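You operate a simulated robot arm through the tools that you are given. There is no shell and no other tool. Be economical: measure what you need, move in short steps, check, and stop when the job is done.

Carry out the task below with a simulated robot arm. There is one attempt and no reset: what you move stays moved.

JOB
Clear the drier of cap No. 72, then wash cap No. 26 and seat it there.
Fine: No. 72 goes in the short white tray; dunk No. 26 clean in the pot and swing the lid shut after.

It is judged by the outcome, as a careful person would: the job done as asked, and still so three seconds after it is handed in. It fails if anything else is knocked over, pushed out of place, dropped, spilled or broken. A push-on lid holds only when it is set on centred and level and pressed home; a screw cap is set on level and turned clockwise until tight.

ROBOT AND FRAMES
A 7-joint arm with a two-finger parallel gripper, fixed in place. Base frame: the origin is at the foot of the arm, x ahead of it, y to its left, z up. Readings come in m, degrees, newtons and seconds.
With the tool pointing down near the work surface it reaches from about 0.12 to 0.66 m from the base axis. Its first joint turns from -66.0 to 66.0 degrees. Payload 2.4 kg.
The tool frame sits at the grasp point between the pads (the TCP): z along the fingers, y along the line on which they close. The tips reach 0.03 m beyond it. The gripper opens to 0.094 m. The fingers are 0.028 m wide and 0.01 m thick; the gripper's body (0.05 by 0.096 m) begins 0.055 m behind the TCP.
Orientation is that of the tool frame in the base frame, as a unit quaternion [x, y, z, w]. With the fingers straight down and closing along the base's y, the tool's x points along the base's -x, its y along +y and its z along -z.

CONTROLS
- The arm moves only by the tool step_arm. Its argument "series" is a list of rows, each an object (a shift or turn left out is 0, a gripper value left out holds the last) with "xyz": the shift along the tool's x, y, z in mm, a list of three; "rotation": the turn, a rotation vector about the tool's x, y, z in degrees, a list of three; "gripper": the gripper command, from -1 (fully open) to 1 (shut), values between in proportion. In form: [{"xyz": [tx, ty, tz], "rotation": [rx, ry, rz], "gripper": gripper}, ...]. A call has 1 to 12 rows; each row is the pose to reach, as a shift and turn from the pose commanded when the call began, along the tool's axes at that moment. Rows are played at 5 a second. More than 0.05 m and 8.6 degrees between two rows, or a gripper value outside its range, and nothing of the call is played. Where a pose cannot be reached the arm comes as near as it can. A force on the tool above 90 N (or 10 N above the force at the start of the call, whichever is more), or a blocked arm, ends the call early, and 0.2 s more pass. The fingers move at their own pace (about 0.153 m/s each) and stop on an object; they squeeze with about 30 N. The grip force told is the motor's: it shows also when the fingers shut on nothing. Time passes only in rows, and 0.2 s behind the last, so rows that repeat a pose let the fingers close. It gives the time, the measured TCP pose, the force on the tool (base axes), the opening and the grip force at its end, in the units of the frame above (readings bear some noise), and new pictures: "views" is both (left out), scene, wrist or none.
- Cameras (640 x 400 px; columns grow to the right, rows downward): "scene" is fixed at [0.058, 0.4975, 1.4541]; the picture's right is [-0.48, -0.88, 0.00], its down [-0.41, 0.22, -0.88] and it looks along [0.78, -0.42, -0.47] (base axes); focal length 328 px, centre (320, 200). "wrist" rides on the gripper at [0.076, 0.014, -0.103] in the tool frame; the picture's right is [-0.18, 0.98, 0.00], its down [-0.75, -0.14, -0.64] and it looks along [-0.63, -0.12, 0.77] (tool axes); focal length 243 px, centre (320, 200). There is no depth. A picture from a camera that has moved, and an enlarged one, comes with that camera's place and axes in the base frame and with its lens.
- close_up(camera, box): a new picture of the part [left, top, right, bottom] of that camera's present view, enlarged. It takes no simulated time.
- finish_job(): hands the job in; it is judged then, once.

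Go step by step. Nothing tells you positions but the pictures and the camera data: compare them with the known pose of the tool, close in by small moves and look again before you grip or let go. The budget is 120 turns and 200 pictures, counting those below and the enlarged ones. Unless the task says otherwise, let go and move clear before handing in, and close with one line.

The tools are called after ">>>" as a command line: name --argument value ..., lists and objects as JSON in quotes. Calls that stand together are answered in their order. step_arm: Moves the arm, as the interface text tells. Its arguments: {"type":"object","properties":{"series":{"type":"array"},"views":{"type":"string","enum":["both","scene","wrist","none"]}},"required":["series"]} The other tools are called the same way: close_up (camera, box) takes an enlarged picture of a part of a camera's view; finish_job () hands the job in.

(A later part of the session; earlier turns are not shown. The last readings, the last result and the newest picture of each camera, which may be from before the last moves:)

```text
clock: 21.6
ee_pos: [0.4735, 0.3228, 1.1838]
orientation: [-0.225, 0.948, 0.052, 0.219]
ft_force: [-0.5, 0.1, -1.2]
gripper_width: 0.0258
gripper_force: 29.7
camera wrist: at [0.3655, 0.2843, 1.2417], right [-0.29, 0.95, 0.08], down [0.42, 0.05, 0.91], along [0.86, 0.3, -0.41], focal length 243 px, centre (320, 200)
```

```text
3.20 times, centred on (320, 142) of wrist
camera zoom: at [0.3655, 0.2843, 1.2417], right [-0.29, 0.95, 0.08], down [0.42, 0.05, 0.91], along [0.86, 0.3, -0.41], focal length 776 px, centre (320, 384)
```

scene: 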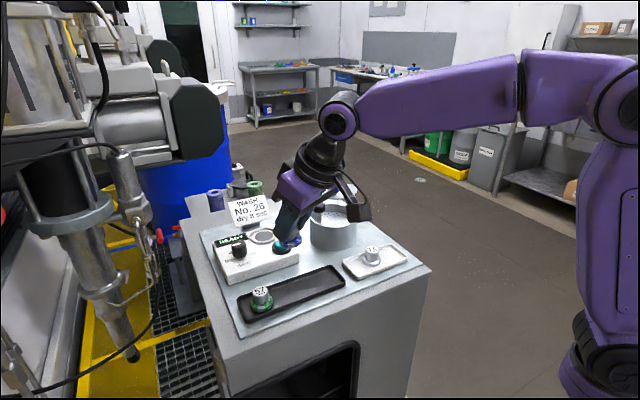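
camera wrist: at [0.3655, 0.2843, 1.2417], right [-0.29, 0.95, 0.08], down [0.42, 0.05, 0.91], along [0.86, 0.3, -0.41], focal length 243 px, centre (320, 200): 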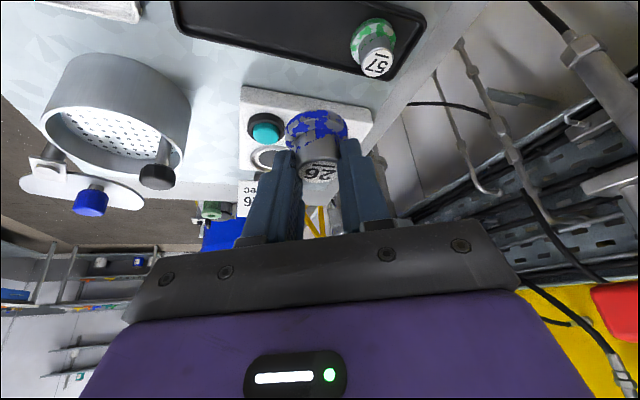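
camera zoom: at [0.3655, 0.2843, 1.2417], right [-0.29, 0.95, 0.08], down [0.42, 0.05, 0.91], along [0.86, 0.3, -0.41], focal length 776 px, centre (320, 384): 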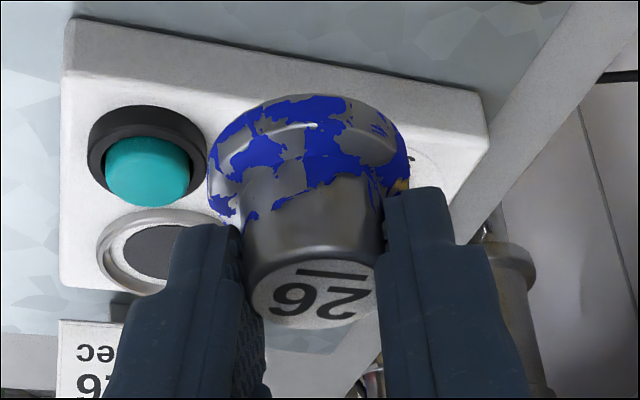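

No. 26 is gripped. The pot centre is about (0.590, 0.174), its rim at z 1.09, with the plunger stem on its +y side. I'll carry the cap over the open part of the dish.

>>> step_arm --series '[{"xyz": [-6, -39, -4]}, {"xyz": [-9, -78, -4]}, {"xyz": [-12, -117, -3]}, {"xyz": [-16, -156, 0]}, {"xyz": [-19.5, -195, 3]}, {"xyz": [-19.5, -195, 3]}]'

>>> close_up --camera "scene" --box '[290, 160, 390, 250]'

>>> close_up --camera "wrist" --box '[180, 0, 460, 210]'

```text
clock: 23.0
ee_pos: [0.5796, 0.1557, 1.1907]
orientation: [-0.226, 0.948, 0.053, 0.22]
ft_force: [0.3, 0.1, -1.5]
gripper_width: 0.0255
gripper_force: 30.1
camera wrist: at [0.471, 0.1179, 1.2492], right [-0.29, 0.95, 0.08], down [0.42, 0.05, 0.91], along [0.86, 0.3, -0.41], focal length 243 px, centre (320, 200)
```

scene: 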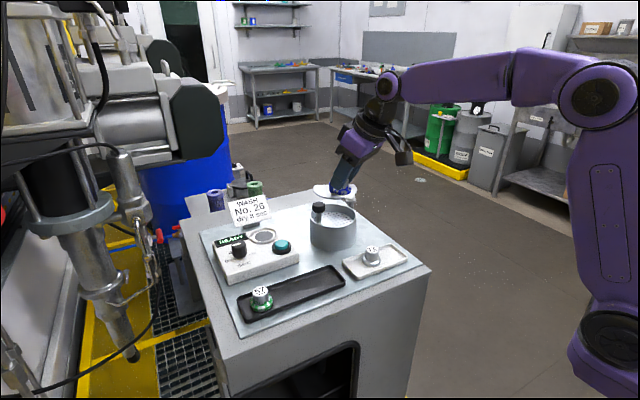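
wrist: 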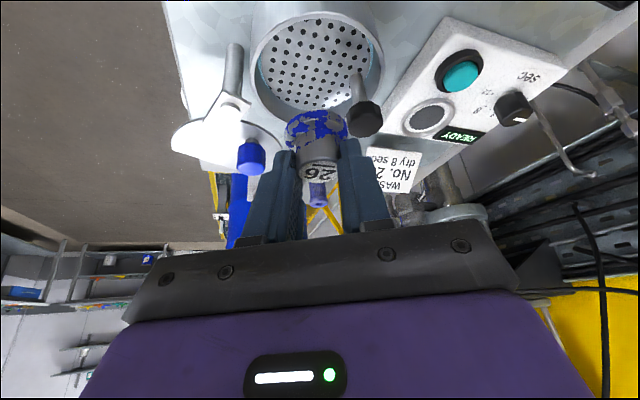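

```text
4.44 times, centred on (340, 205) of scene
camera zoom: at [0.058, 0.4975, 1.4541], right [-0.48, -0.88, 0.0], down [-0.41, 0.22, -0.88], along [0.78, -0.42, -0.47], focal length 1456 px, centre (231, 178)
```

zoom: 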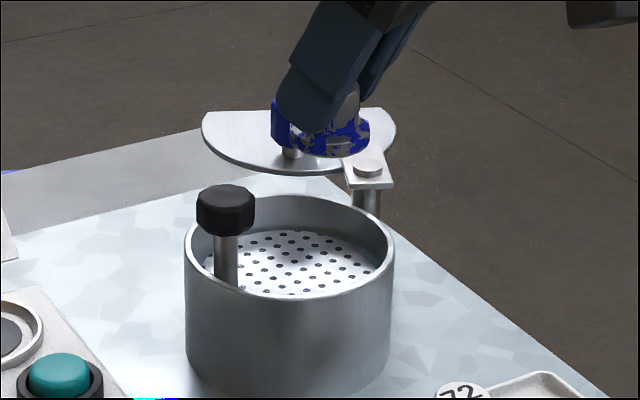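

```text
1.90 times, centred on (320, 105) of wrist
camera zoom: at [0.471, 0.1179, 1.2492], right [-0.29, 0.95, 0.08], down [0.42, 0.05, 0.91], along [0.86, 0.3, -0.41], focal length 462 px, centre (320, 381)
```

zoom: 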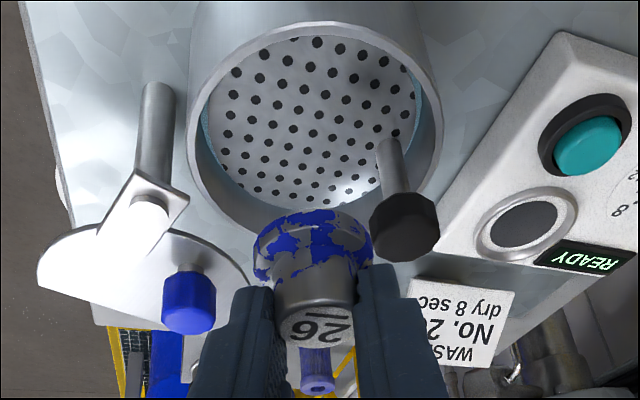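

I have a clear view: the stem is at about (0.595, 0.205) and the cap axis is 8–12 mm off the pot centre, on the far side from the stem. I'll lower to just inside the rim.

>>> step_arm --series '[{"xyz": [12, -2.7, 21]}, {"xyz": [23, -2.7, 42]}, {"xyz": [34.3, -2.7, 62]}, {"xyz": [34.3, -2.7, 62]}]' --views "none"

>>> close_up --camera "scene" --box '[290, 160, 390, 250]'

>>> close_up --camera "wrist" --box '[180, 0, 460, 210]'

```text
clock: 24.0
ee_pos: [0.5753, 0.1515, 1.1178]
orientation: [-0.225, 0.948, 0.052, 0.22]
ft_force: [0.2, -0.5, -1.1]
gripper_width: 0.0258
gripper_force: 30.4
```

```text
4.44 times, centred on (340, 205) of scene
camera zoom: at [0.058, 0.4975, 1.4541], right [-0.48, -0.88, 0.0], down [-0.41, 0.22, -0.88], along [0.78, -0.42, -0.47], focal length 1456 px, centre (231, 178)
```

zoom: 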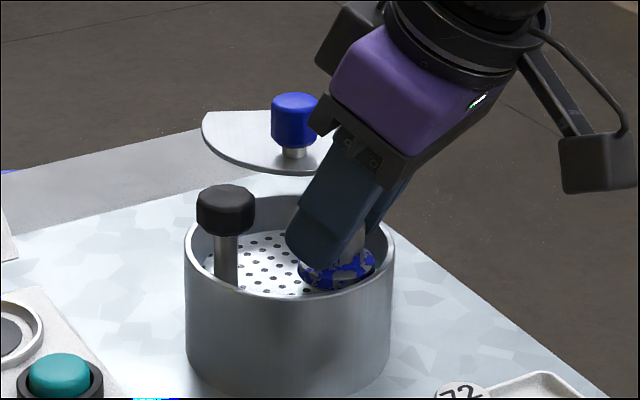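

```text
1.90 times, centred on (320, 105) of wrist
camera zoom: at [0.4676, 0.1136, 1.1763], right [-0.29, 0.95, 0.08], down [0.42, 0.05, 0.91], along [0.86, 0.3, -0.41], focal length 462 px, centre (320, 381)
```

zoom: 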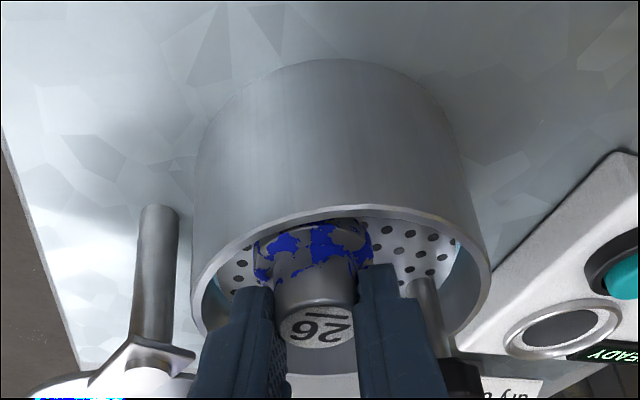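

The cap is inside the rim but nearer the near-right wall than I'd like. I'll shift 8 mm toward the centre and then push down onto the dish, watching the force.

>>> step_arm --series '[{"xyz": [-7.1, 3, 3.5]}, {"xyz": [-5.8, 3, 6.2]}, {"xyz": [-4.5, 3, 8.9]}, {"xyz": [-4.5, 3, 8.9]}]' --views "none"

>>> close_up --camera "scene" --box '[290, 160, 390, 250]'

>>> close_up --camera "wrist" --box '[180, 0, 460, 210]'

```text
clock: 25.0
ee_pos: [0.5799, 0.1589, 1.1123]
orientation: [-0.224, 0.948, 0.052, 0.219]
ft_force: [0.2, -0.3, -0.6]
gripper_width: 0.026
gripper_force: 29.9
```

```text
4.44 times, centred on (340, 205) of scene
camera zoom: at [0.058, 0.4975, 1.4541], right [-0.48, -0.88, 0.0], down [-0.41, 0.22, -0.88], along [0.78, -0.42, -0.47], focal length 1456 px, centre (231, 178)
```

zoom: 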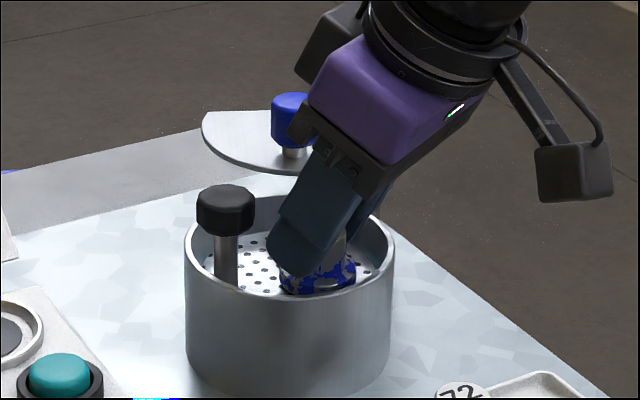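

```text
1.90 times, centred on (320, 105) of wrist
camera zoom: at [0.4735, 0.1205, 1.171], right [-0.29, 0.95, 0.08], down [0.42, 0.05, 0.91], along [0.86, 0.3, -0.41], focal length 462 px, centre (320, 381)
```

zoom: 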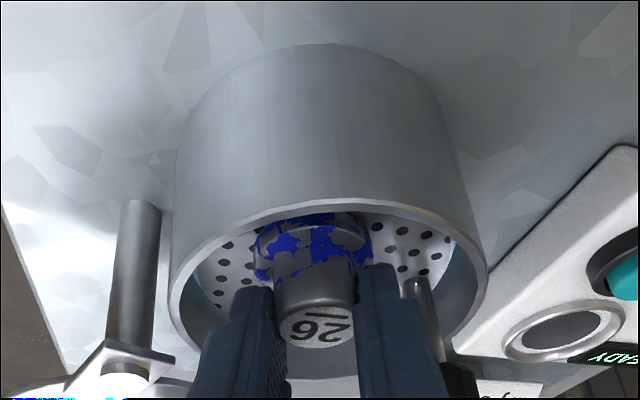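

It's well placed now with clear space to the stem. I'll lower slowly.

>>> step_arm --series '[{"xyz": [1.3, 0, 2.7]}, {"xyz": [2.6, 0, 5.4]}, {"xyz": [3.9, 0, 8.1]}, {"xyz": [5.3, 0, 10.8]}, {"xyz": [5.3, 0, 10.8]}]' --views "none"

>>> close_up --camera "scene" --box '[290, 160, 390, 250]'

```text
clock: 26.2
ee_pos: [0.5829, 0.1591, 1.0997]
orientation: [-0.225, 0.948, 0.053, 0.219]
ft_force: [1.2, 0.1, 2.7]
gripper_width: 0.0261
gripper_force: 29.5
```

```text
4.44 times, centred on (340, 205) of scene
camera zoom: at [0.058, 0.4975, 1.4541], right [-0.48, -0.88, 0.0], down [-0.41, 0.22, -0.88], along [0.78, -0.42, -0.47], focal length 1456 px, centre (231, 178)
```

zoom: 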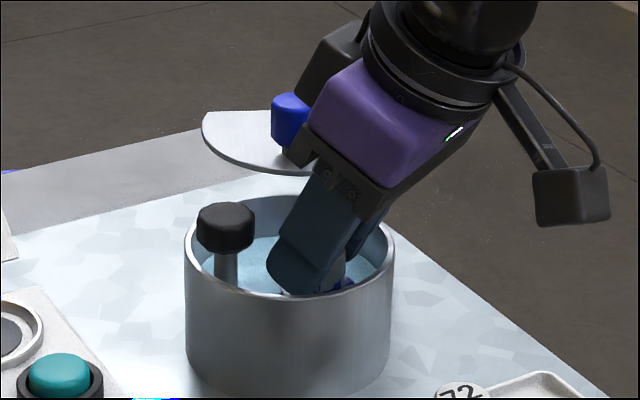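

The dish is sinking under the liquid with the cap on it, at only a light spring force. I'll push deeper and hold.

>>> step_arm --series '[{"xyz": [1.8, 0, 3.6]}, {"xyz": [3.5, 0, 7.2]}, {"xyz": [5.3, 0, 10.8]}, {"xyz": [5.3, 0, 10.8]}, {"xyz": [5.3, 0, 10.8]}]' --views "none"

>>> close_up --camera "scene" --box '[290, 160, 390, 250]'

>>> close_up --camera "wrist" --box '[180, 0, 460, 210]'

```text
clock: 27.4
ee_pos: [0.5801, 0.1579, 1.0907]
orientation: [-0.225, 0.948, 0.052, 0.219]
ft_force: [-0.2, 0.9, 2.7]
gripper_width: 0.0256
gripper_force: 30.3
```

```text
4.44 times, centred on (340, 205) of scene
camera zoom: at [0.0579, 0.4975, 1.4542], right [-0.48, -0.88, 0.0], down [-0.41, 0.22, -0.88], along [0.78, -0.42, -0.47], focal length 1456 px, centre (231, 178)
```

zoom: 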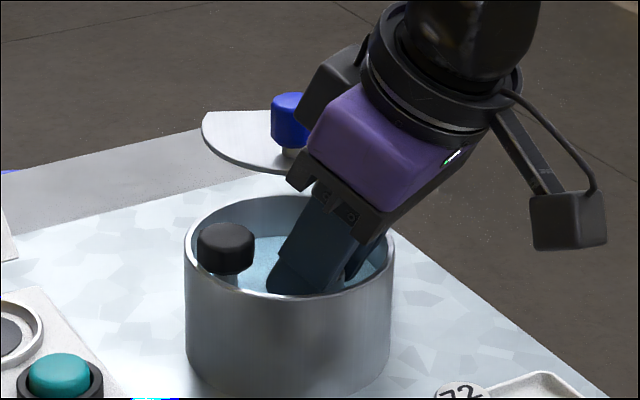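

```text
1.90 times, centred on (320, 105) of wrist
camera zoom: at [0.4735, 0.1204, 1.1479], right [-0.29, 0.95, 0.08], down [0.42, 0.05, 0.91], along [0.86, 0.3, -0.41], focal length 462 px, centre (320, 381)
```

zoom: 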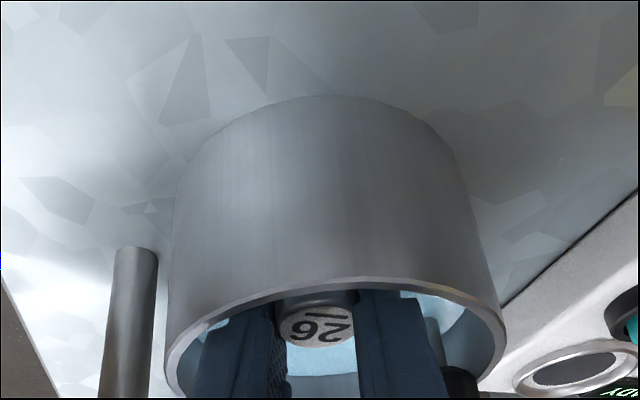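

>>> step_arm --series '[{"xyz": [1.8, 0, 3.6]}, {"xyz": [3.1, 0, 6.3]}, {"xyz": [3.1, 0, 6.3]}, {"xyz": [3.1, 0, 6.3]}, {"xyz": [3.1, 0, 6.3]}, {"xyz": [3.1, 0, 6.3]}, {"xyz": [3.1, 0, 6.3]}, {"xyz": [3.1, 0, 6.3]}]' --views "none"

>>> close_up --camera "wrist" --box '[180, 0, 460, 210]'

```text
clock: 29.2
ee_pos: [0.5812, 0.159, 1.0823]
orientation: [-0.225, 0.947, 0.052, 0.221]
ft_force: [6.7, 9.3, 11.8]
gripper_width: 0.0256
gripper_force: 29.3
```

```text
1.90 times, centred on (320, 105) of wrist
camera zoom: at [0.4735, 0.1212, 1.1414], right [-0.3, 0.95, 0.08], down [0.41, 0.05, 0.91], along [0.86, 0.3, -0.41], focal length 462 px, centre (320, 381)
```

zoom: 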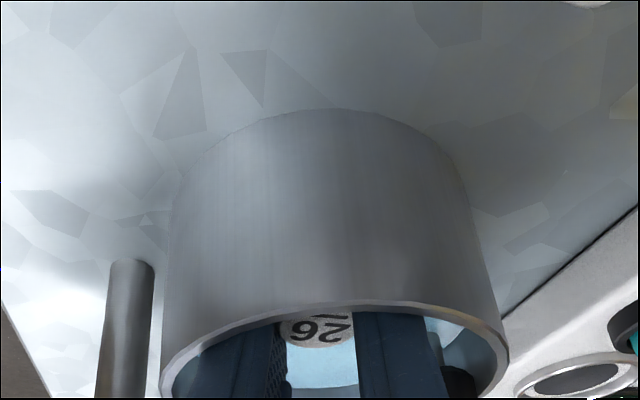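

There's some side contact at this depth, so that's deep enough. I'll rise straight up and inspect the cap.

>>> step_arm --series '[{"xyz": [-4.4, 0, -9]}, {"xyz": [-13, 0, -27]}, {"xyz": [-26, 0, -54]}, {"xyz": [-40, 0, -82]}, {"xyz": [-48, 0, -99]}, {"xyz": [-48, 0, -99]}]'

>>> close_up --camera "wrist" --box '[220, 80, 420, 205]'

>>> close_up --camera "scene" --box '[290, 160, 390, 250]'

```text
clock: 30.6
ee_pos: [0.5807, 0.1582, 1.1913]
orientation: [-0.225, 0.948, 0.052, 0.219]
ft_force: [-0.2, -0.3, -1.0]
gripper_width: 0.0255
gripper_force: 30.1
camera wrist: at [0.4737, 0.1207, 1.25], right [-0.29, 0.95, 0.08], down [0.42, 0.05, 0.91], along [0.86, 0.3, -0.41], focal length 243 px, centre (320, 200)
```

scene: 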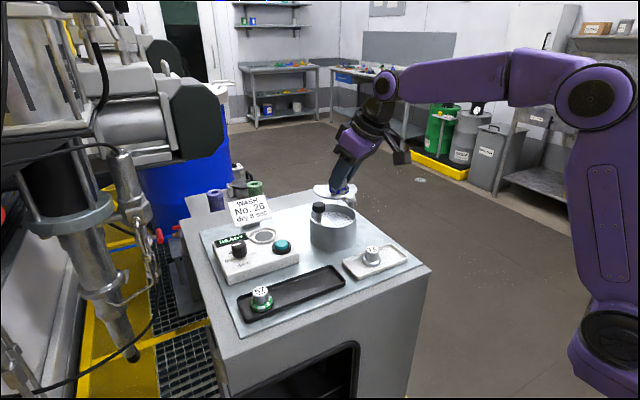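
wrist: 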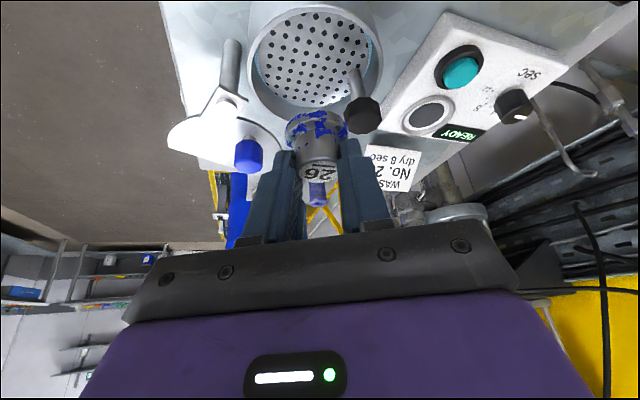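

```text
3.20 times, centred on (320, 142) of wrist
camera zoom: at [0.4737, 0.1207, 1.25], right [-0.29, 0.95, 0.08], down [0.42, 0.05, 0.91], along [0.86, 0.3, -0.41], focal length 776 px, centre (320, 384)
```

zoom: 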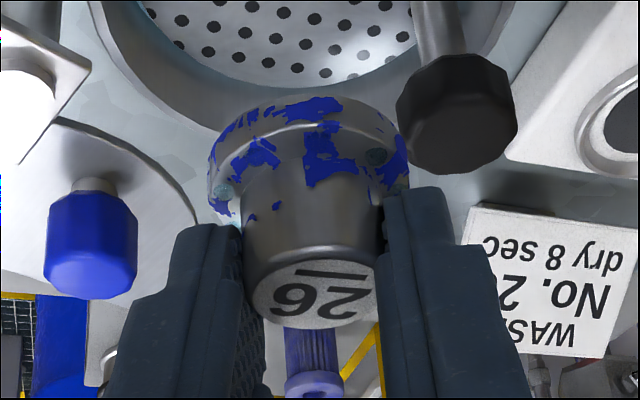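

```text
4.44 times, centred on (340, 205) of scene
camera zoom: at [0.058, 0.4975, 1.4541], right [-0.48, -0.88, 0.0], down [-0.41, 0.22, -0.88], along [0.78, -0.42, -0.47], focal length 1456 px, centre (231, 178)
```

zoom: 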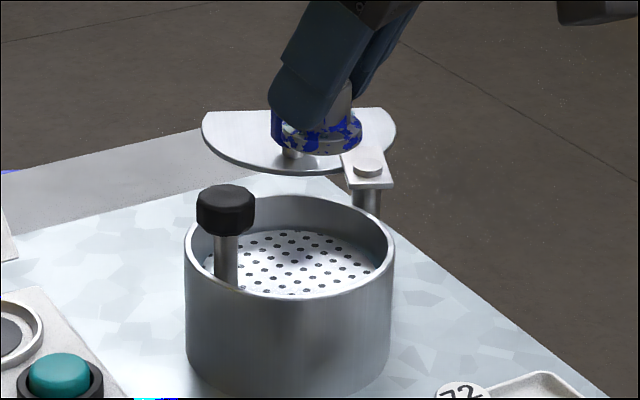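

The wash works, but only part of the paint came off. I'll dunk again with several strokes and a longer soak, 3 mm further from the near wall.

>>> step_arm --series '[{"xyz": [15, 0, 37.3]}, {"xyz": [30.3, 0, 68.7]}, {"xyz": [39.1, 0, 86.7]}, {"xyz": [43.1, 0, 94.8]}, {"xyz": [43.1, 0, 94.8]}, {"xyz": [43.1, 0, 94.8]}, {"xyz": [39.1, 0, 86.7]}, {"xyz": [43.1, 0, 94.8]}, {"xyz": [43.1, 0, 94.8]}, {"xyz": [39.1, 0, 86.7]}, {"xyz": [43.1, 0, 94.8]}, {"xyz": [43.1, 0, 94.8]}]' --views "none"

>>> step_arm --series '[{"xyz": [0, 0, 0]}, {"xyz": [-4, 0, -8.1]}, {"xyz": [0, 0, 0]}, {"xyz": [0, 0, 0]}, {"xyz": [-4, 0, -8.1]}, {"xyz": [0, 0, 0]}, {"xyz": [0, 0, 0]}, {"xyz": [-13, 0, -26]}, {"xyz": [-26, 0, -54]}, {"xyz": [-40, 0, -82]}, {"xyz": [-46, 0, -93.5]}, {"xyz": [-46, 0, -93.5]}]' --views "none"

>>> close_up --camera "wrist" --box '[220, 80, 420, 205]'

>>> close_up --camera "scene" --box '[290, 160, 390, 250]'

```text
clock: 33.2
ee_pos: [0.5837, 0.1591, 1.0875]
orientation: [-0.225, 0.947, 0.053, 0.221]
ft_force: [0.3, -2.0, 2.2]
gripper_width: 0.026
gripper_force: 30.2
```

```text
clock: 35.8
ee_pos: [0.5843, 0.1599, 1.1919]
orientation: [-0.224, 0.948, 0.052, 0.22]
ft_force: [0.2, 0.0, -0.5]
gripper_width: 0.0255
gripper_force: 29.6
```

```text
3.20 times, centred on (320, 142) of wrist
camera zoom: at [0.4761, 0.1218, 1.2506], right [-0.29, 0.95, 0.08], down [0.42, 0.05, 0.91], along [0.86, 0.3, -0.41], focal length 776 px, centre (320, 384)
```

zoom: 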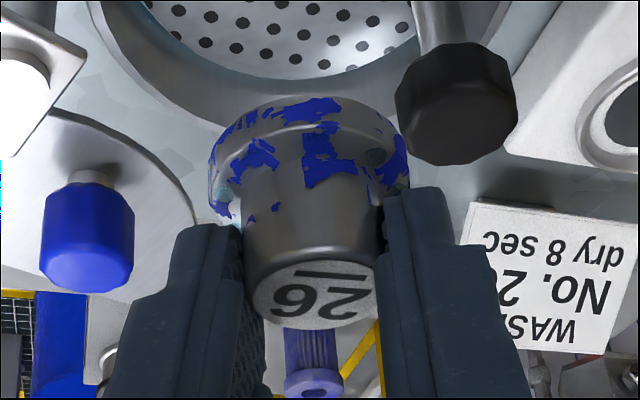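

```text
4.44 times, centred on (340, 205) of scene
camera zoom: at [0.058, 0.4975, 1.4541], right [-0.48, -0.88, 0.0], down [-0.41, 0.22, -0.88], along [0.78, -0.42, -0.47], focal length 1456 px, centre (231, 178)
```

zoom: 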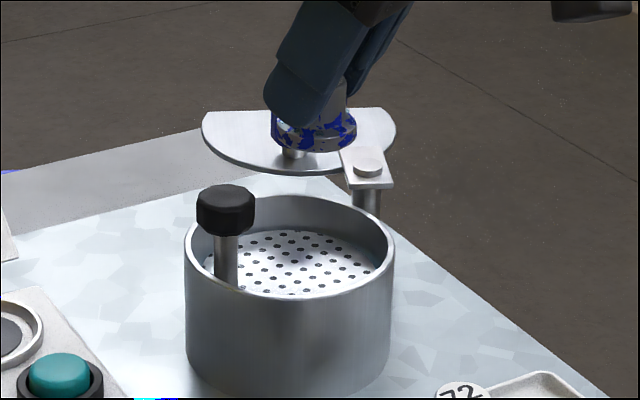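

The second, shallower set barely changed it, so full-depth strokes seem to be what counts. I'll try deep strokes to z about 1.081, letting the dish come back up between them.

>>> step_arm --series '[{"xyz": [17, 0, 36]}, {"xyz": [33, 0, 67]}, {"xyz": [41.8, 0, 85.4]}, {"xyz": [46, 0, 94]}, {"xyz": [48.8, 0, 99.8]}, {"xyz": [48.8, 0, 99.8]}, {"xyz": [48.8, 0, 99.8]}]' --views "none"

>>> close_up --camera "scene" --box '[290, 160, 390, 250]'

```text
clock: 37.4
ee_pos: [0.5842, 0.1604, 1.0808]
orientation: [-0.225, 0.948, 0.052, 0.22]
ft_force: [1.6, 0.8, 4.2]
gripper_width: 0.0256
gripper_force: 30.5
```

```text
4.44 times, centred on (340, 205) of scene
camera zoom: at [0.058, 0.4975, 1.4541], right [-0.48, -0.88, 0.0], down [-0.41, 0.22, -0.88], along [0.78, -0.42, -0.47], focal length 1456 px, centre (231, 178)
```

zoom: 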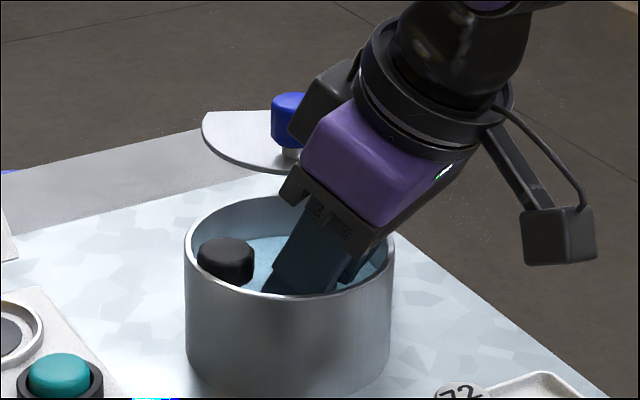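

The side contact is gone at this depth. I'll go a little deeper to find the bottom of the stroke.

>>> step_arm --series '[{"xyz": [0.9, 0, 1.8]}, {"xyz": [1.8, 0, 3.6]}, {"xyz": [2.2, 0, 4.5]}, {"xyz": [2.2, 0, 4.5]}]' --views "none"

```text
clock: 38.4
ee_pos: [0.5842, 0.1602, 1.0778]
orientation: [-0.225, 0.947, 0.053, 0.221]
ft_force: [4.5, 7.3, 14.3]
gripper_width: 0.0255
gripper_force: 30.0
```

It bottoms out at about z 1.078. I'll do two more full strokes and then lift to inspect.

>>> step_arm --series '[{"xyz": [-8, 0, -17]}, {"xyz": [-18, 0, -37]}, {"xyz": [-18, 0, -37]}, {"xyz": [-8, 0, -17]}, {"xyz": [-0.4, 0, -1]}, {"xyz": [-0.4, 0, -1]}, {"xyz": [-0.4, 0, -1]}, {"xyz": [-12, 0, -25]}, {"xyz": [-25, 0, -52]}, {"xyz": [-40, 0, -82]}, {"xyz": [-50, 0, -102]}, {"xyz": [-50, 0, -102]}]' --views "none"

>>> close_up --camera "wrist" --box '[220, 80, 420, 205]'

```text
clock: 41.0
ee_pos: [0.5833, 0.1595, 1.1888]
orientation: [-0.226, 0.947, 0.052, 0.221]
ft_force: [-0.3, -0.2, -1.6]
gripper_width: 0.0255
gripper_force: 29.8
```

```text
3.20 times, centred on (320, 142) of wrist
camera zoom: at [0.4753, 0.1219, 1.2476], right [-0.29, 0.95, 0.08], down [0.42, 0.05, 0.91], along [0.86, 0.3, -0.41], focal length 776 px, centre (320, 384)
```

zoom: 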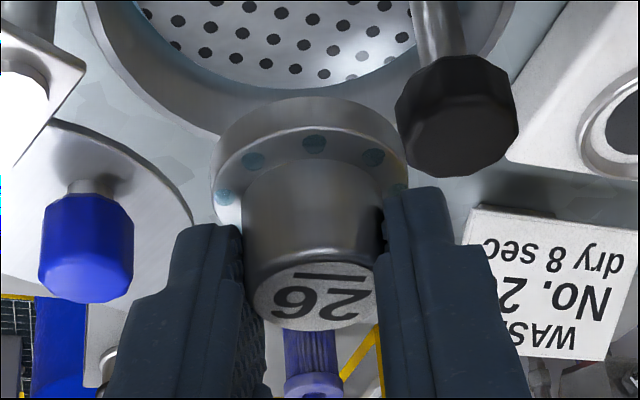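

The cap looks clean on this side, with only droplets. I'll check the other side from the scene camera.

>>> close_up --camera "scene" --box '[310, 160, 370, 220]'

```text
6.67 times, centred on (340, 190) of scene
camera zoom: at [0.058, 0.4975, 1.4541], right [-0.48, -0.88, 0.0], down [-0.41, 0.22, -0.88], along [0.78, -0.42, -0.47], focal length 2184 px, centre (187, 267)
```

zoom: 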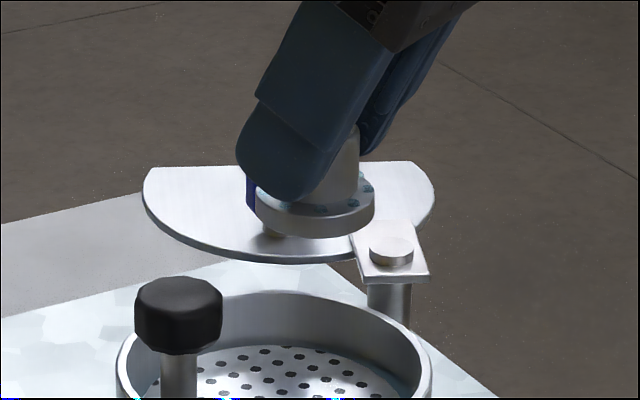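

No. 26 is clean (the blue behind it is the lid knob). Now I'll carry it over to the drier seat, above where No. 72 was gripped.

>>> step_arm --series '[{"xyz": [-30, 29, 6]}, {"xyz": [-56, 58, 18]}, {"xyz": [-83, 88, 31]}, {"xyz": [-110, 117, 43]}, {"xyz": [-110, 117, 43]}]'

>>> close_up --camera "wrist" --box '[220, 0, 420, 205]'

>>> close_up --camera "scene" --box '[210, 170, 310, 260]'

```text
clock: 42.2
ee_pos: [0.6362, 0.3155, 1.1964]
orientation: [-0.226, 0.948, 0.051, 0.219]
ft_force: [-0.3, 0.1, -1.8]
gripper_width: 0.0257
gripper_force: 29.7
camera wrist: at [0.5279, 0.2778, 1.256], right [-0.29, 0.95, 0.08], down [0.42, 0.05, 0.91], along [0.86, 0.3, -0.41], focal length 243 px, centre (320, 200)
```

scene: 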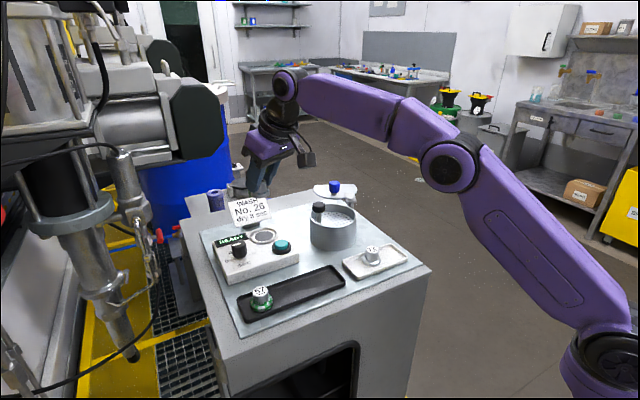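
wrist: 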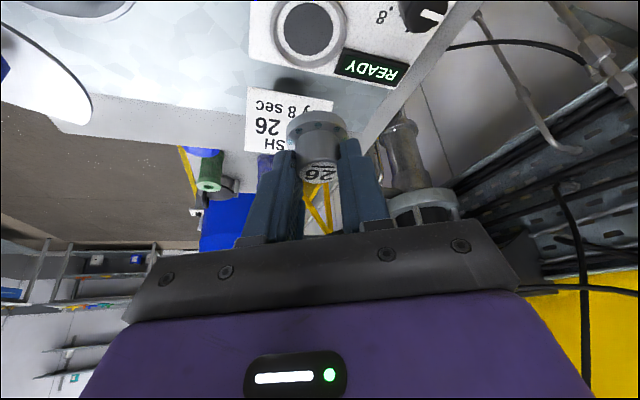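

```text
1.95 times, centred on (320, 102) of wrist
camera zoom: at [0.5279, 0.2778, 1.256], right [-0.29, 0.95, 0.08], down [0.42, 0.05, 0.91], along [0.86, 0.3, -0.41], focal length 473 px, centre (320, 390)
```

zoom: 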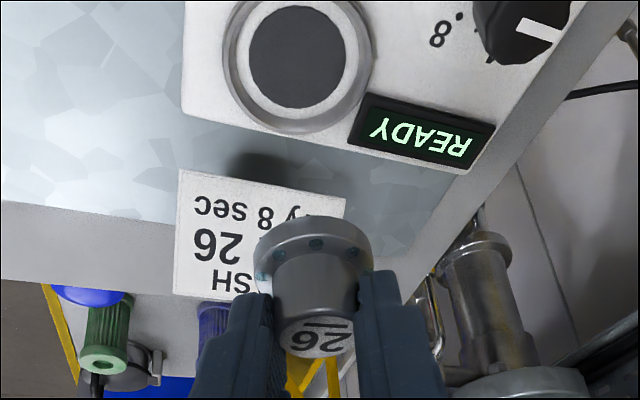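

```text
4.44 times, centred on (260, 215) of scene
camera zoom: at [0.058, 0.4976, 1.4541], right [-0.48, -0.88, 0.0], down [-0.41, 0.22, -0.88], along [0.78, -0.42, -0.47], focal length 1456 px, centre (587, 133)
```

zoom: 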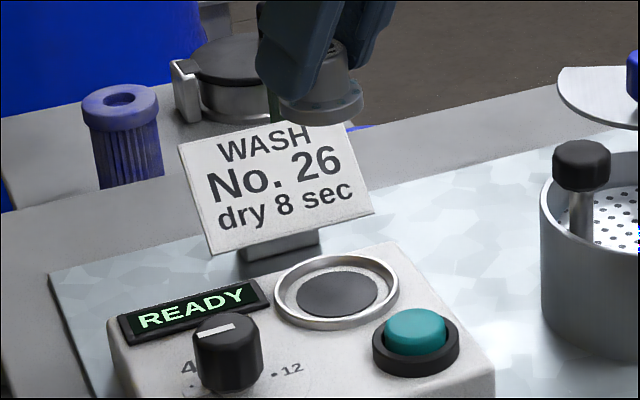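

The seat is an empty dark recess. I'll lower to just above it at No. 72's old grip position, then compare visually.

>>> step_arm --series '[{"xyz": [12, 1.3, 25]}, {"xyz": [24, 1.3, 50]}, {"xyz": [36.2, 1.3, 76.4]}, {"xyz": [36.2, 1.3, 76.4]}]' --views "none"

>>> close_up --camera "wrist" --box '[220, 80, 420, 205]'

>>> close_up --camera "scene" --box '[230, 200, 300, 260]'

```text
clock: 43.2
ee_pos: [0.6371, 0.3192, 1.1149]
orientation: [-0.225, 0.948, 0.052, 0.219]
ft_force: [0.3, 0.1, -1.1]
gripper_width: 0.0254
gripper_force: 30.0
```

```text
3.20 times, centred on (320, 142) of wrist
camera zoom: at [0.5287, 0.2811, 1.1731], right [-0.29, 0.95, 0.08], down [0.42, 0.05, 0.91], along [0.86, 0.3, -0.41], focal length 776 px, centre (320, 384)
```

zoom: 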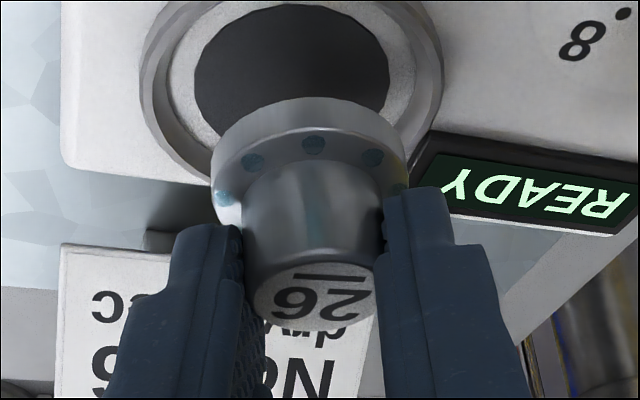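

```text
6.67 times, centred on (265, 230) of scene
camera zoom: at [0.058, 0.4975, 1.4541], right [-0.48, -0.88, 0.0], down [-0.41, 0.22, -0.88], along [0.78, -0.42, -0.47], focal length 2184 px, centre (687, 0)
```

zoom: 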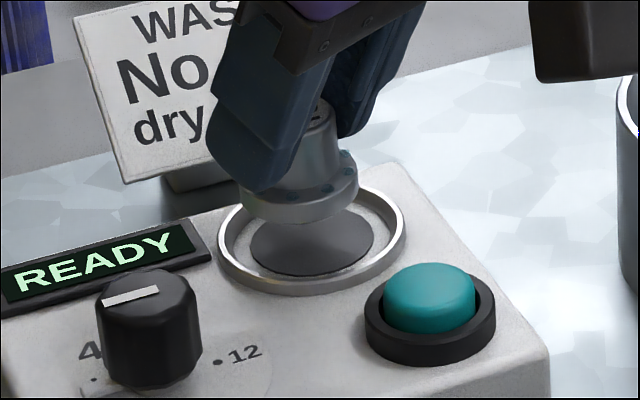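

The cap is about 2 mm off toward +y, and the radial line looks right. I'll correct it and lower close to the recess.

>>> step_arm --series '[{"xyz": [0, -2.2, 0]}, {"xyz": [2.5, -2.2, 5]}, {"xyz": [4.8, -2.2, 9.9]}, {"xyz": [4.8, -2.2, 9.9]}]' --views "none"

>>> close_up --camera "wrist" --box '[220, 80, 420, 205]'

>>> close_up --camera "scene" --box '[230, 200, 300, 260]'

```text
clock: 44.2
ee_pos: [0.6376, 0.3181, 1.1043]
orientation: [-0.225, 0.948, 0.052, 0.22]
ft_force: [0.4, -0.2, -1.1]
gripper_width: 0.0254
gripper_force: 29.7
```

```text
3.20 times, centred on (320, 142) of wrist
camera zoom: at [0.5301, 0.2793, 1.1624], right [-0.29, 0.95, 0.08], down [0.42, 0.05, 0.91], along [0.86, 0.3, -0.41], focal length 776 px, centre (320, 384)
```

zoom: 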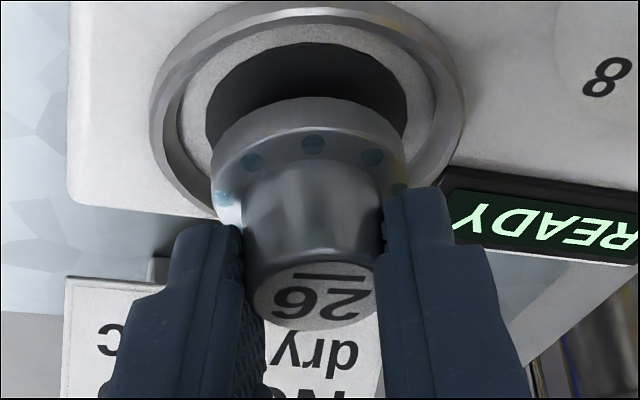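

```text
6.67 times, centred on (265, 230) of scene
camera zoom: at [0.058, 0.4975, 1.4541], right [-0.48, -0.88, 0.0], down [-0.41, 0.22, -0.88], along [0.78, -0.42, -0.47], focal length 2184 px, centre (687, 0)
```

zoom: 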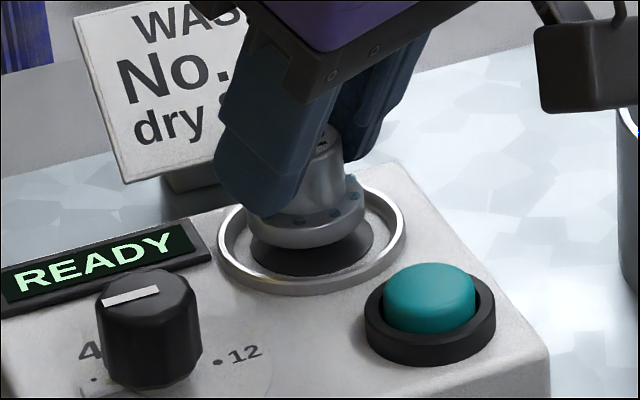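

It's nearly centred; the scene view and the pose comparison both suggest 1.4 mm inward. I'll apply that and lower into the recess gently.

>>> step_arm --series '[{"xyz": [1.3, 0, -0.6]}, {"xyz": [2.2, 0, 1.2]}, {"xyz": [3.1, 0, 3.0]}, {"xyz": [4.0, 0, 4.8]}, {"xyz": [4.0, 0, 4.8]}]' --views "none"

>>> close_up --camera "wrist" --box '[220, 80, 420, 205]'

>>> close_up --camera "scene" --box '[230, 200, 300, 260]'

```text
clock: 45.4
ee_pos: [0.6368, 0.3163, 1.0971]
orientation: [-0.225, 0.948, 0.052, 0.22]
ft_force: [0.3, 1.0, -1.3]
gripper_width: 0.0256
gripper_force: 30.4
```

```text
3.20 times, centred on (320, 142) of wrist
camera zoom: at [0.5285, 0.2778, 1.156], right [-0.29, 0.95, 0.08], down [0.42, 0.05, 0.91], along [0.86, 0.3, -0.41], focal length 776 px, centre (320, 384)
```

zoom: 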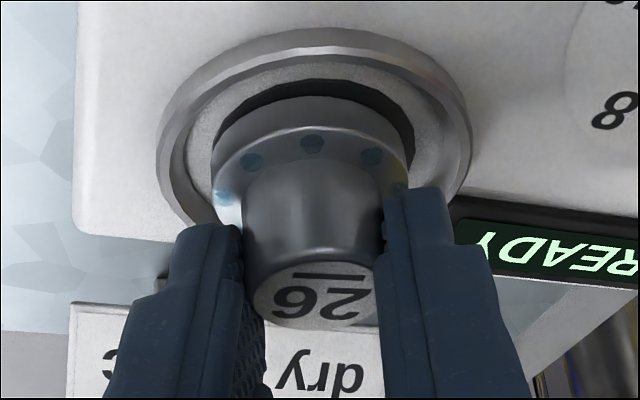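

```text
6.67 times, centred on (265, 230) of scene
camera zoom: at [0.058, 0.4975, 1.4541], right [-0.48, -0.88, 0.0], down [-0.41, 0.22, -0.88], along [0.78, -0.42, -0.47], focal length 2184 px, centre (687, 0)
```

zoom: 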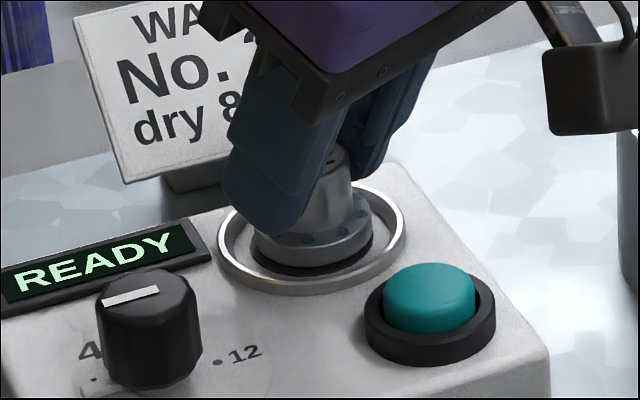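

The cap is concentric with the recess. I'll lower the last few millimetres until it bears.

>>> step_arm --series '[{"xyz": [0.5, 0, 0.9]}, {"xyz": [0.9, 0, 1.8]}, {"xyz": [1.4, 0, 2.7]}, {"xyz": [1.4, 0, 2.7]}]' --views "none"

>>> close_up --camera "wrist" --box '[220, 80, 420, 205]'

>>> close_up --camera "scene" --box '[230, 200, 300, 260]'

```text
clock: 46.4
ee_pos: [0.6348, 0.3157, 1.0942]
orientation: [-0.225, 0.948, 0.053, 0.221]
ft_force: [-1.1, 0.1, 5.9]
gripper_width: 0.0259
gripper_force: 29.6
```

```text
3.20 times, centred on (320, 142) of wrist
camera zoom: at [0.5283, 0.2781, 1.1543], right [-0.29, 0.95, 0.08], down [0.41, 0.05, 0.91], along [0.86, 0.3, -0.41], focal length 776 px, centre (320, 384)
```

zoom: 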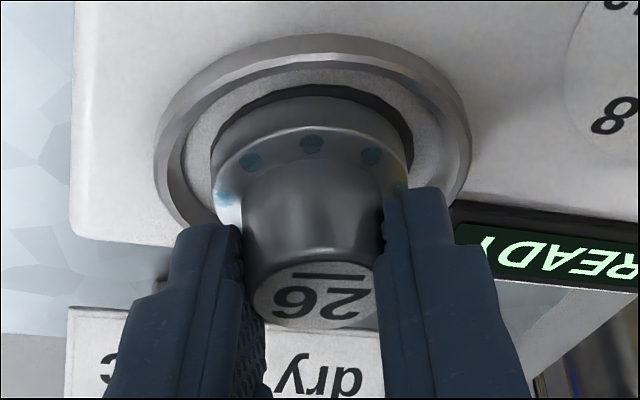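

```text
6.67 times, centred on (265, 230) of scene
camera zoom: at [0.0578, 0.4975, 1.4542], right [-0.48, -0.88, 0.0], down [-0.41, 0.22, -0.88], along [0.78, -0.42, -0.47], focal length 2184 px, centre (687, 0)
```

zoom: 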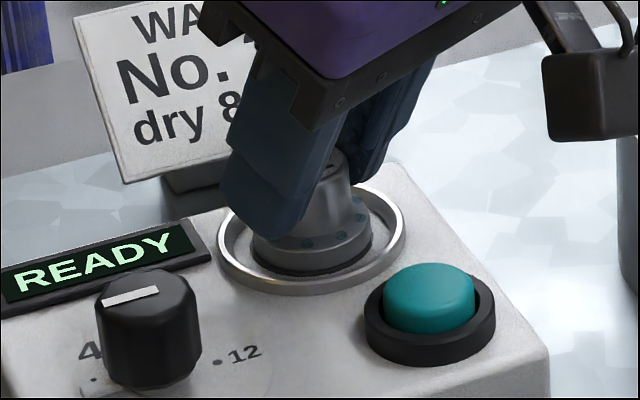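

It's seated at the expected height with a light bearing force. I'll release and rise.

>>> step_arm --series '[{"gripper": 0.2}, {"gripper": -0.2}, {"gripper": -0.2}, {"xyz": [-9, 0, -18]}, {"xyz": [-22, 0, -45]}, {"xyz": [-40, 0, -82]}, {"xyz": [-40, 0, -82]}]'

>>> close_up --camera "wrist" --box '[240, 0, 400, 110]'

>>> close_up --camera "scene" --box '[230, 200, 300, 260]'

```text
clock: 48.0
ee_pos: [0.6366, 0.3157, 1.1855]
orientation: [-0.225, 0.948, 0.052, 0.22]
ft_force: [-0.5, 0.5, -0.6]
gripper_width: 0.0563
gripper_force: 0.1
camera wrist: at [0.5282, 0.2786, 1.2441], right [-0.29, 0.95, 0.08], down [0.42, 0.05, 0.91], along [0.86, 0.3, -0.41], focal length 243 px, centre (320, 200)
```

scene: 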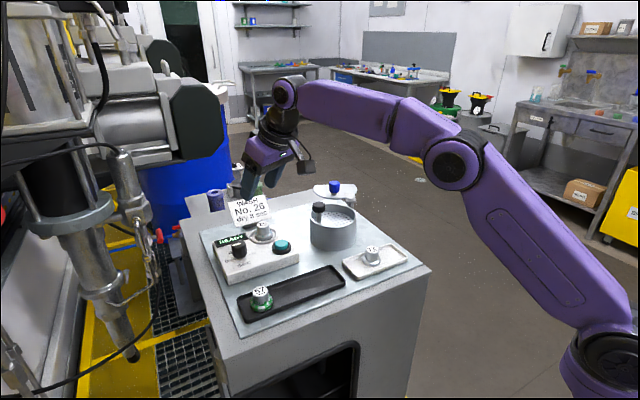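
wrist: 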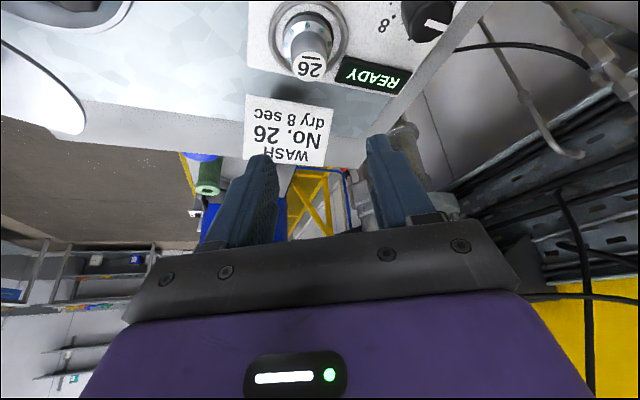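

```text
3.64 times, centred on (320, 55) of wrist
camera zoom: at [0.5282, 0.2786, 1.2441], right [-0.29, 0.95, 0.08], down [0.42, 0.05, 0.91], along [0.86, 0.3, -0.41], focal length 882 px, centre (320, 727)
```

zoom: 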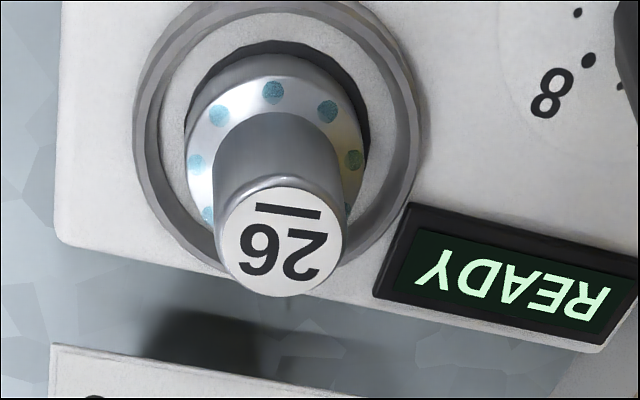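

```text
6.67 times, centred on (265, 230) of scene
camera zoom: at [0.058, 0.4975, 1.4541], right [-0.48, -0.88, 0.0], down [-0.41, 0.22, -0.88], along [0.78, -0.42, -0.47], focal length 2184 px, centre (687, 0)
```

zoom: 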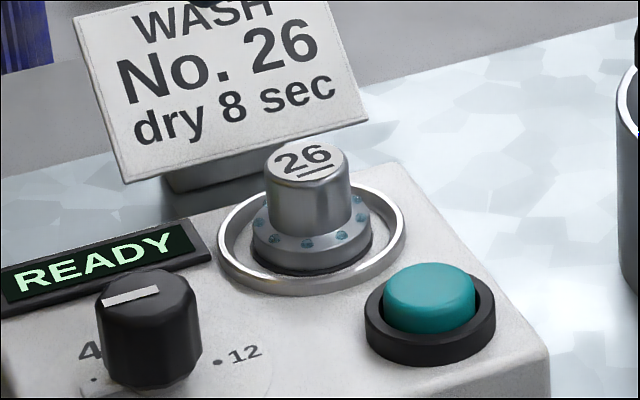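

No. 26 is seated, clean and upright. The lid is next: its hinge post is at about (0.624, 0.106), so I'll move the wrist camera to where it can measure the lid and its blue knob.

>>> step_arm --series '[{"xyz": [20, -35, -17.6]}, {"xyz": [40, -70.6, -35.3]}, {"xyz": [60.6, -106, -53]}, {"xyz": [81, -141, -70.5]}, {"xyz": [101, -176.5, -88]}, {"xyz": [101, -176.5, -88]}]'

>>> close_up --camera "wrist" --box '[200, 0, 480, 200]'

>>> close_up --camera "scene" --box '[290, 160, 390, 250]'

```text
clock: 49.4
ee_pos: [0.5989, 0.0981, 1.2205]
orientation: [-0.225, 0.948, 0.052, 0.22]
ft_force: [0.8, -0.6, 0.6]
gripper_width: 0.0565
gripper_force: 0.1
camera wrist: at [0.4914, 0.0596, 1.2789], right [-0.29, 0.95, 0.08], down [0.42, 0.05, 0.91], along [0.86, 0.3, -0.41], focal length 243 px, centre (320, 200)
```

scene: 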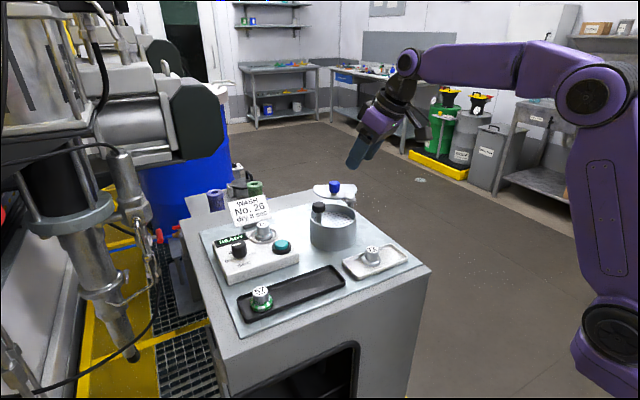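
wrist: 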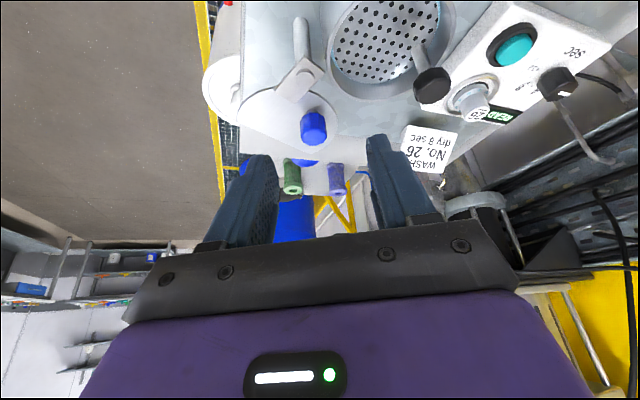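

```text
2.00 times, centred on (340, 100) of wrist
camera zoom: at [0.4914, 0.0596, 1.2789], right [-0.29, 0.95, 0.08], down [0.42, 0.05, 0.91], along [0.86, 0.3, -0.41], focal length 485 px, centre (280, 400)
```

zoom: 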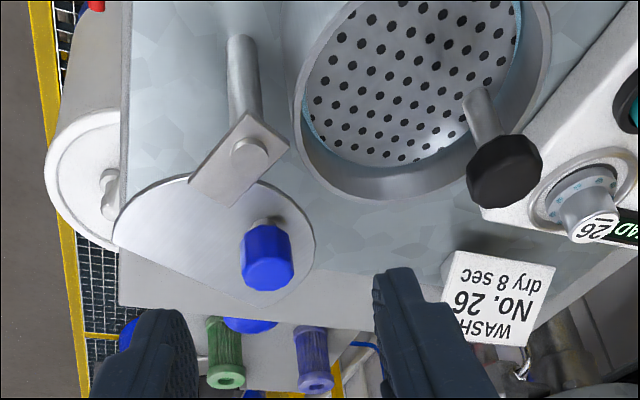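

```text
4.44 times, centred on (340, 205) of scene
camera zoom: at [0.058, 0.4975, 1.4541], right [-0.48, -0.88, 0.0], down [-0.41, 0.22, -0.88], along [0.78, -0.42, -0.47], focal length 1456 px, centre (231, 178)
```

zoom: 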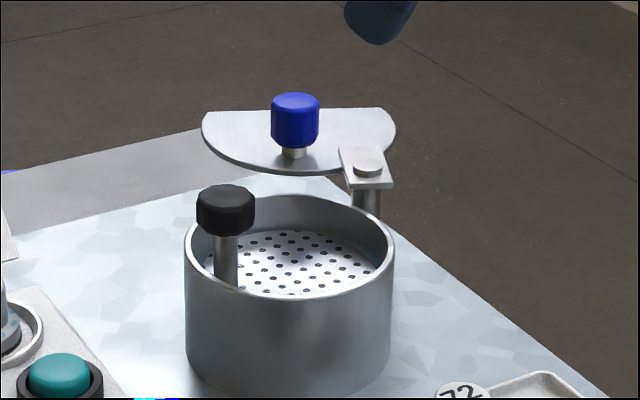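

The lid hinge is at about (0.635, 0.104) and the blue knob at (0.675, 0.124). It needs to swing counter-clockwise (from above) by roughly 115°. I'll push the knob with closed fingertips from its far-right side, so first I position above that side.

>>> step_arm --series '[{"xyz": [-16, -19, 19], "gripper": 1}, {"xyz": [-32, -38, 38], "gripper": 1}, {"xyz": [-47, -56, 56.6], "gripper": 1}, {"xyz": [-47, -56, 56.6], "gripper": 1}]'

>>> close_up --camera "wrist" --box '[220, 20, 460, 200]'

>>> close_up --camera "scene" --box '[290, 140, 390, 230]'

```text
clock: 50.4
ee_pos: [0.6859, 0.0789, 1.1908]
orientation: [-0.224, 0.948, 0.052, 0.22]
ft_force: [0.3, 0.9, 0.1]
gripper_width: 0.0
gripper_force: 30.3
camera wrist: at [0.5775, 0.0411, 1.2497], right [-0.29, 0.95, 0.08], down [0.42, 0.05, 0.91], along [0.86, 0.3, -0.41], focal length 243 px, centre (320, 200)
```

scene: 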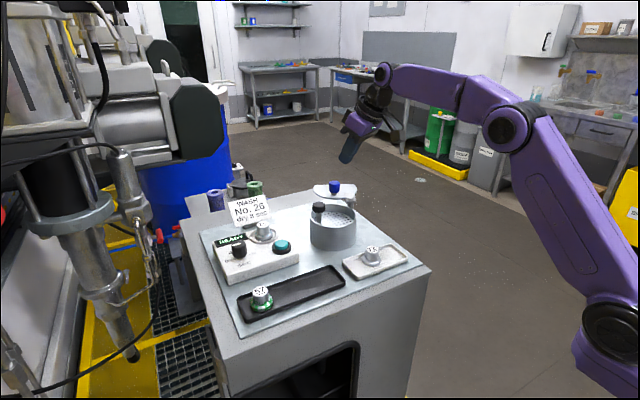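
wrist: 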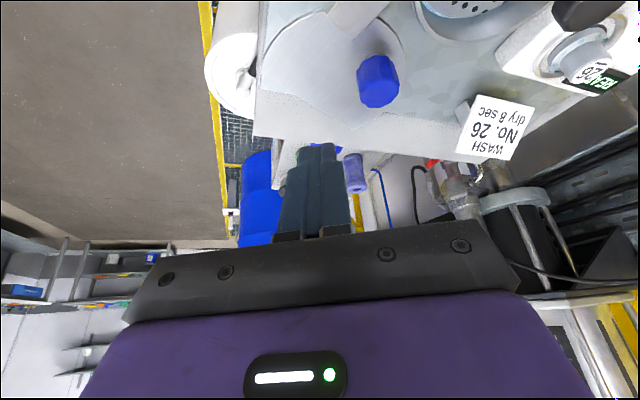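

```text
2.22 times, centred on (340, 110) of wrist
camera zoom: at [0.5775, 0.0411, 1.2497], right [-0.29, 0.95, 0.08], down [0.42, 0.05, 0.91], along [0.86, 0.3, -0.41], focal length 539 px, centre (276, 400)
```

zoom: 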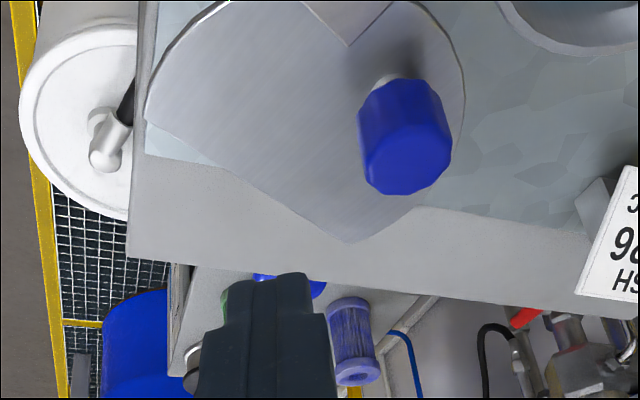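

```text
4.44 times, centred on (340, 185) of scene
camera zoom: at [0.058, 0.4975, 1.4541], right [-0.48, -0.88, 0.0], down [-0.41, 0.22, -0.88], along [0.78, -0.42, -0.47], focal length 1456 px, centre (231, 267)
```

zoom: 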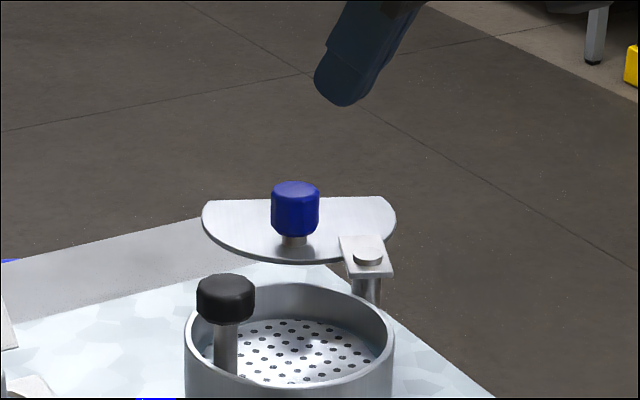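

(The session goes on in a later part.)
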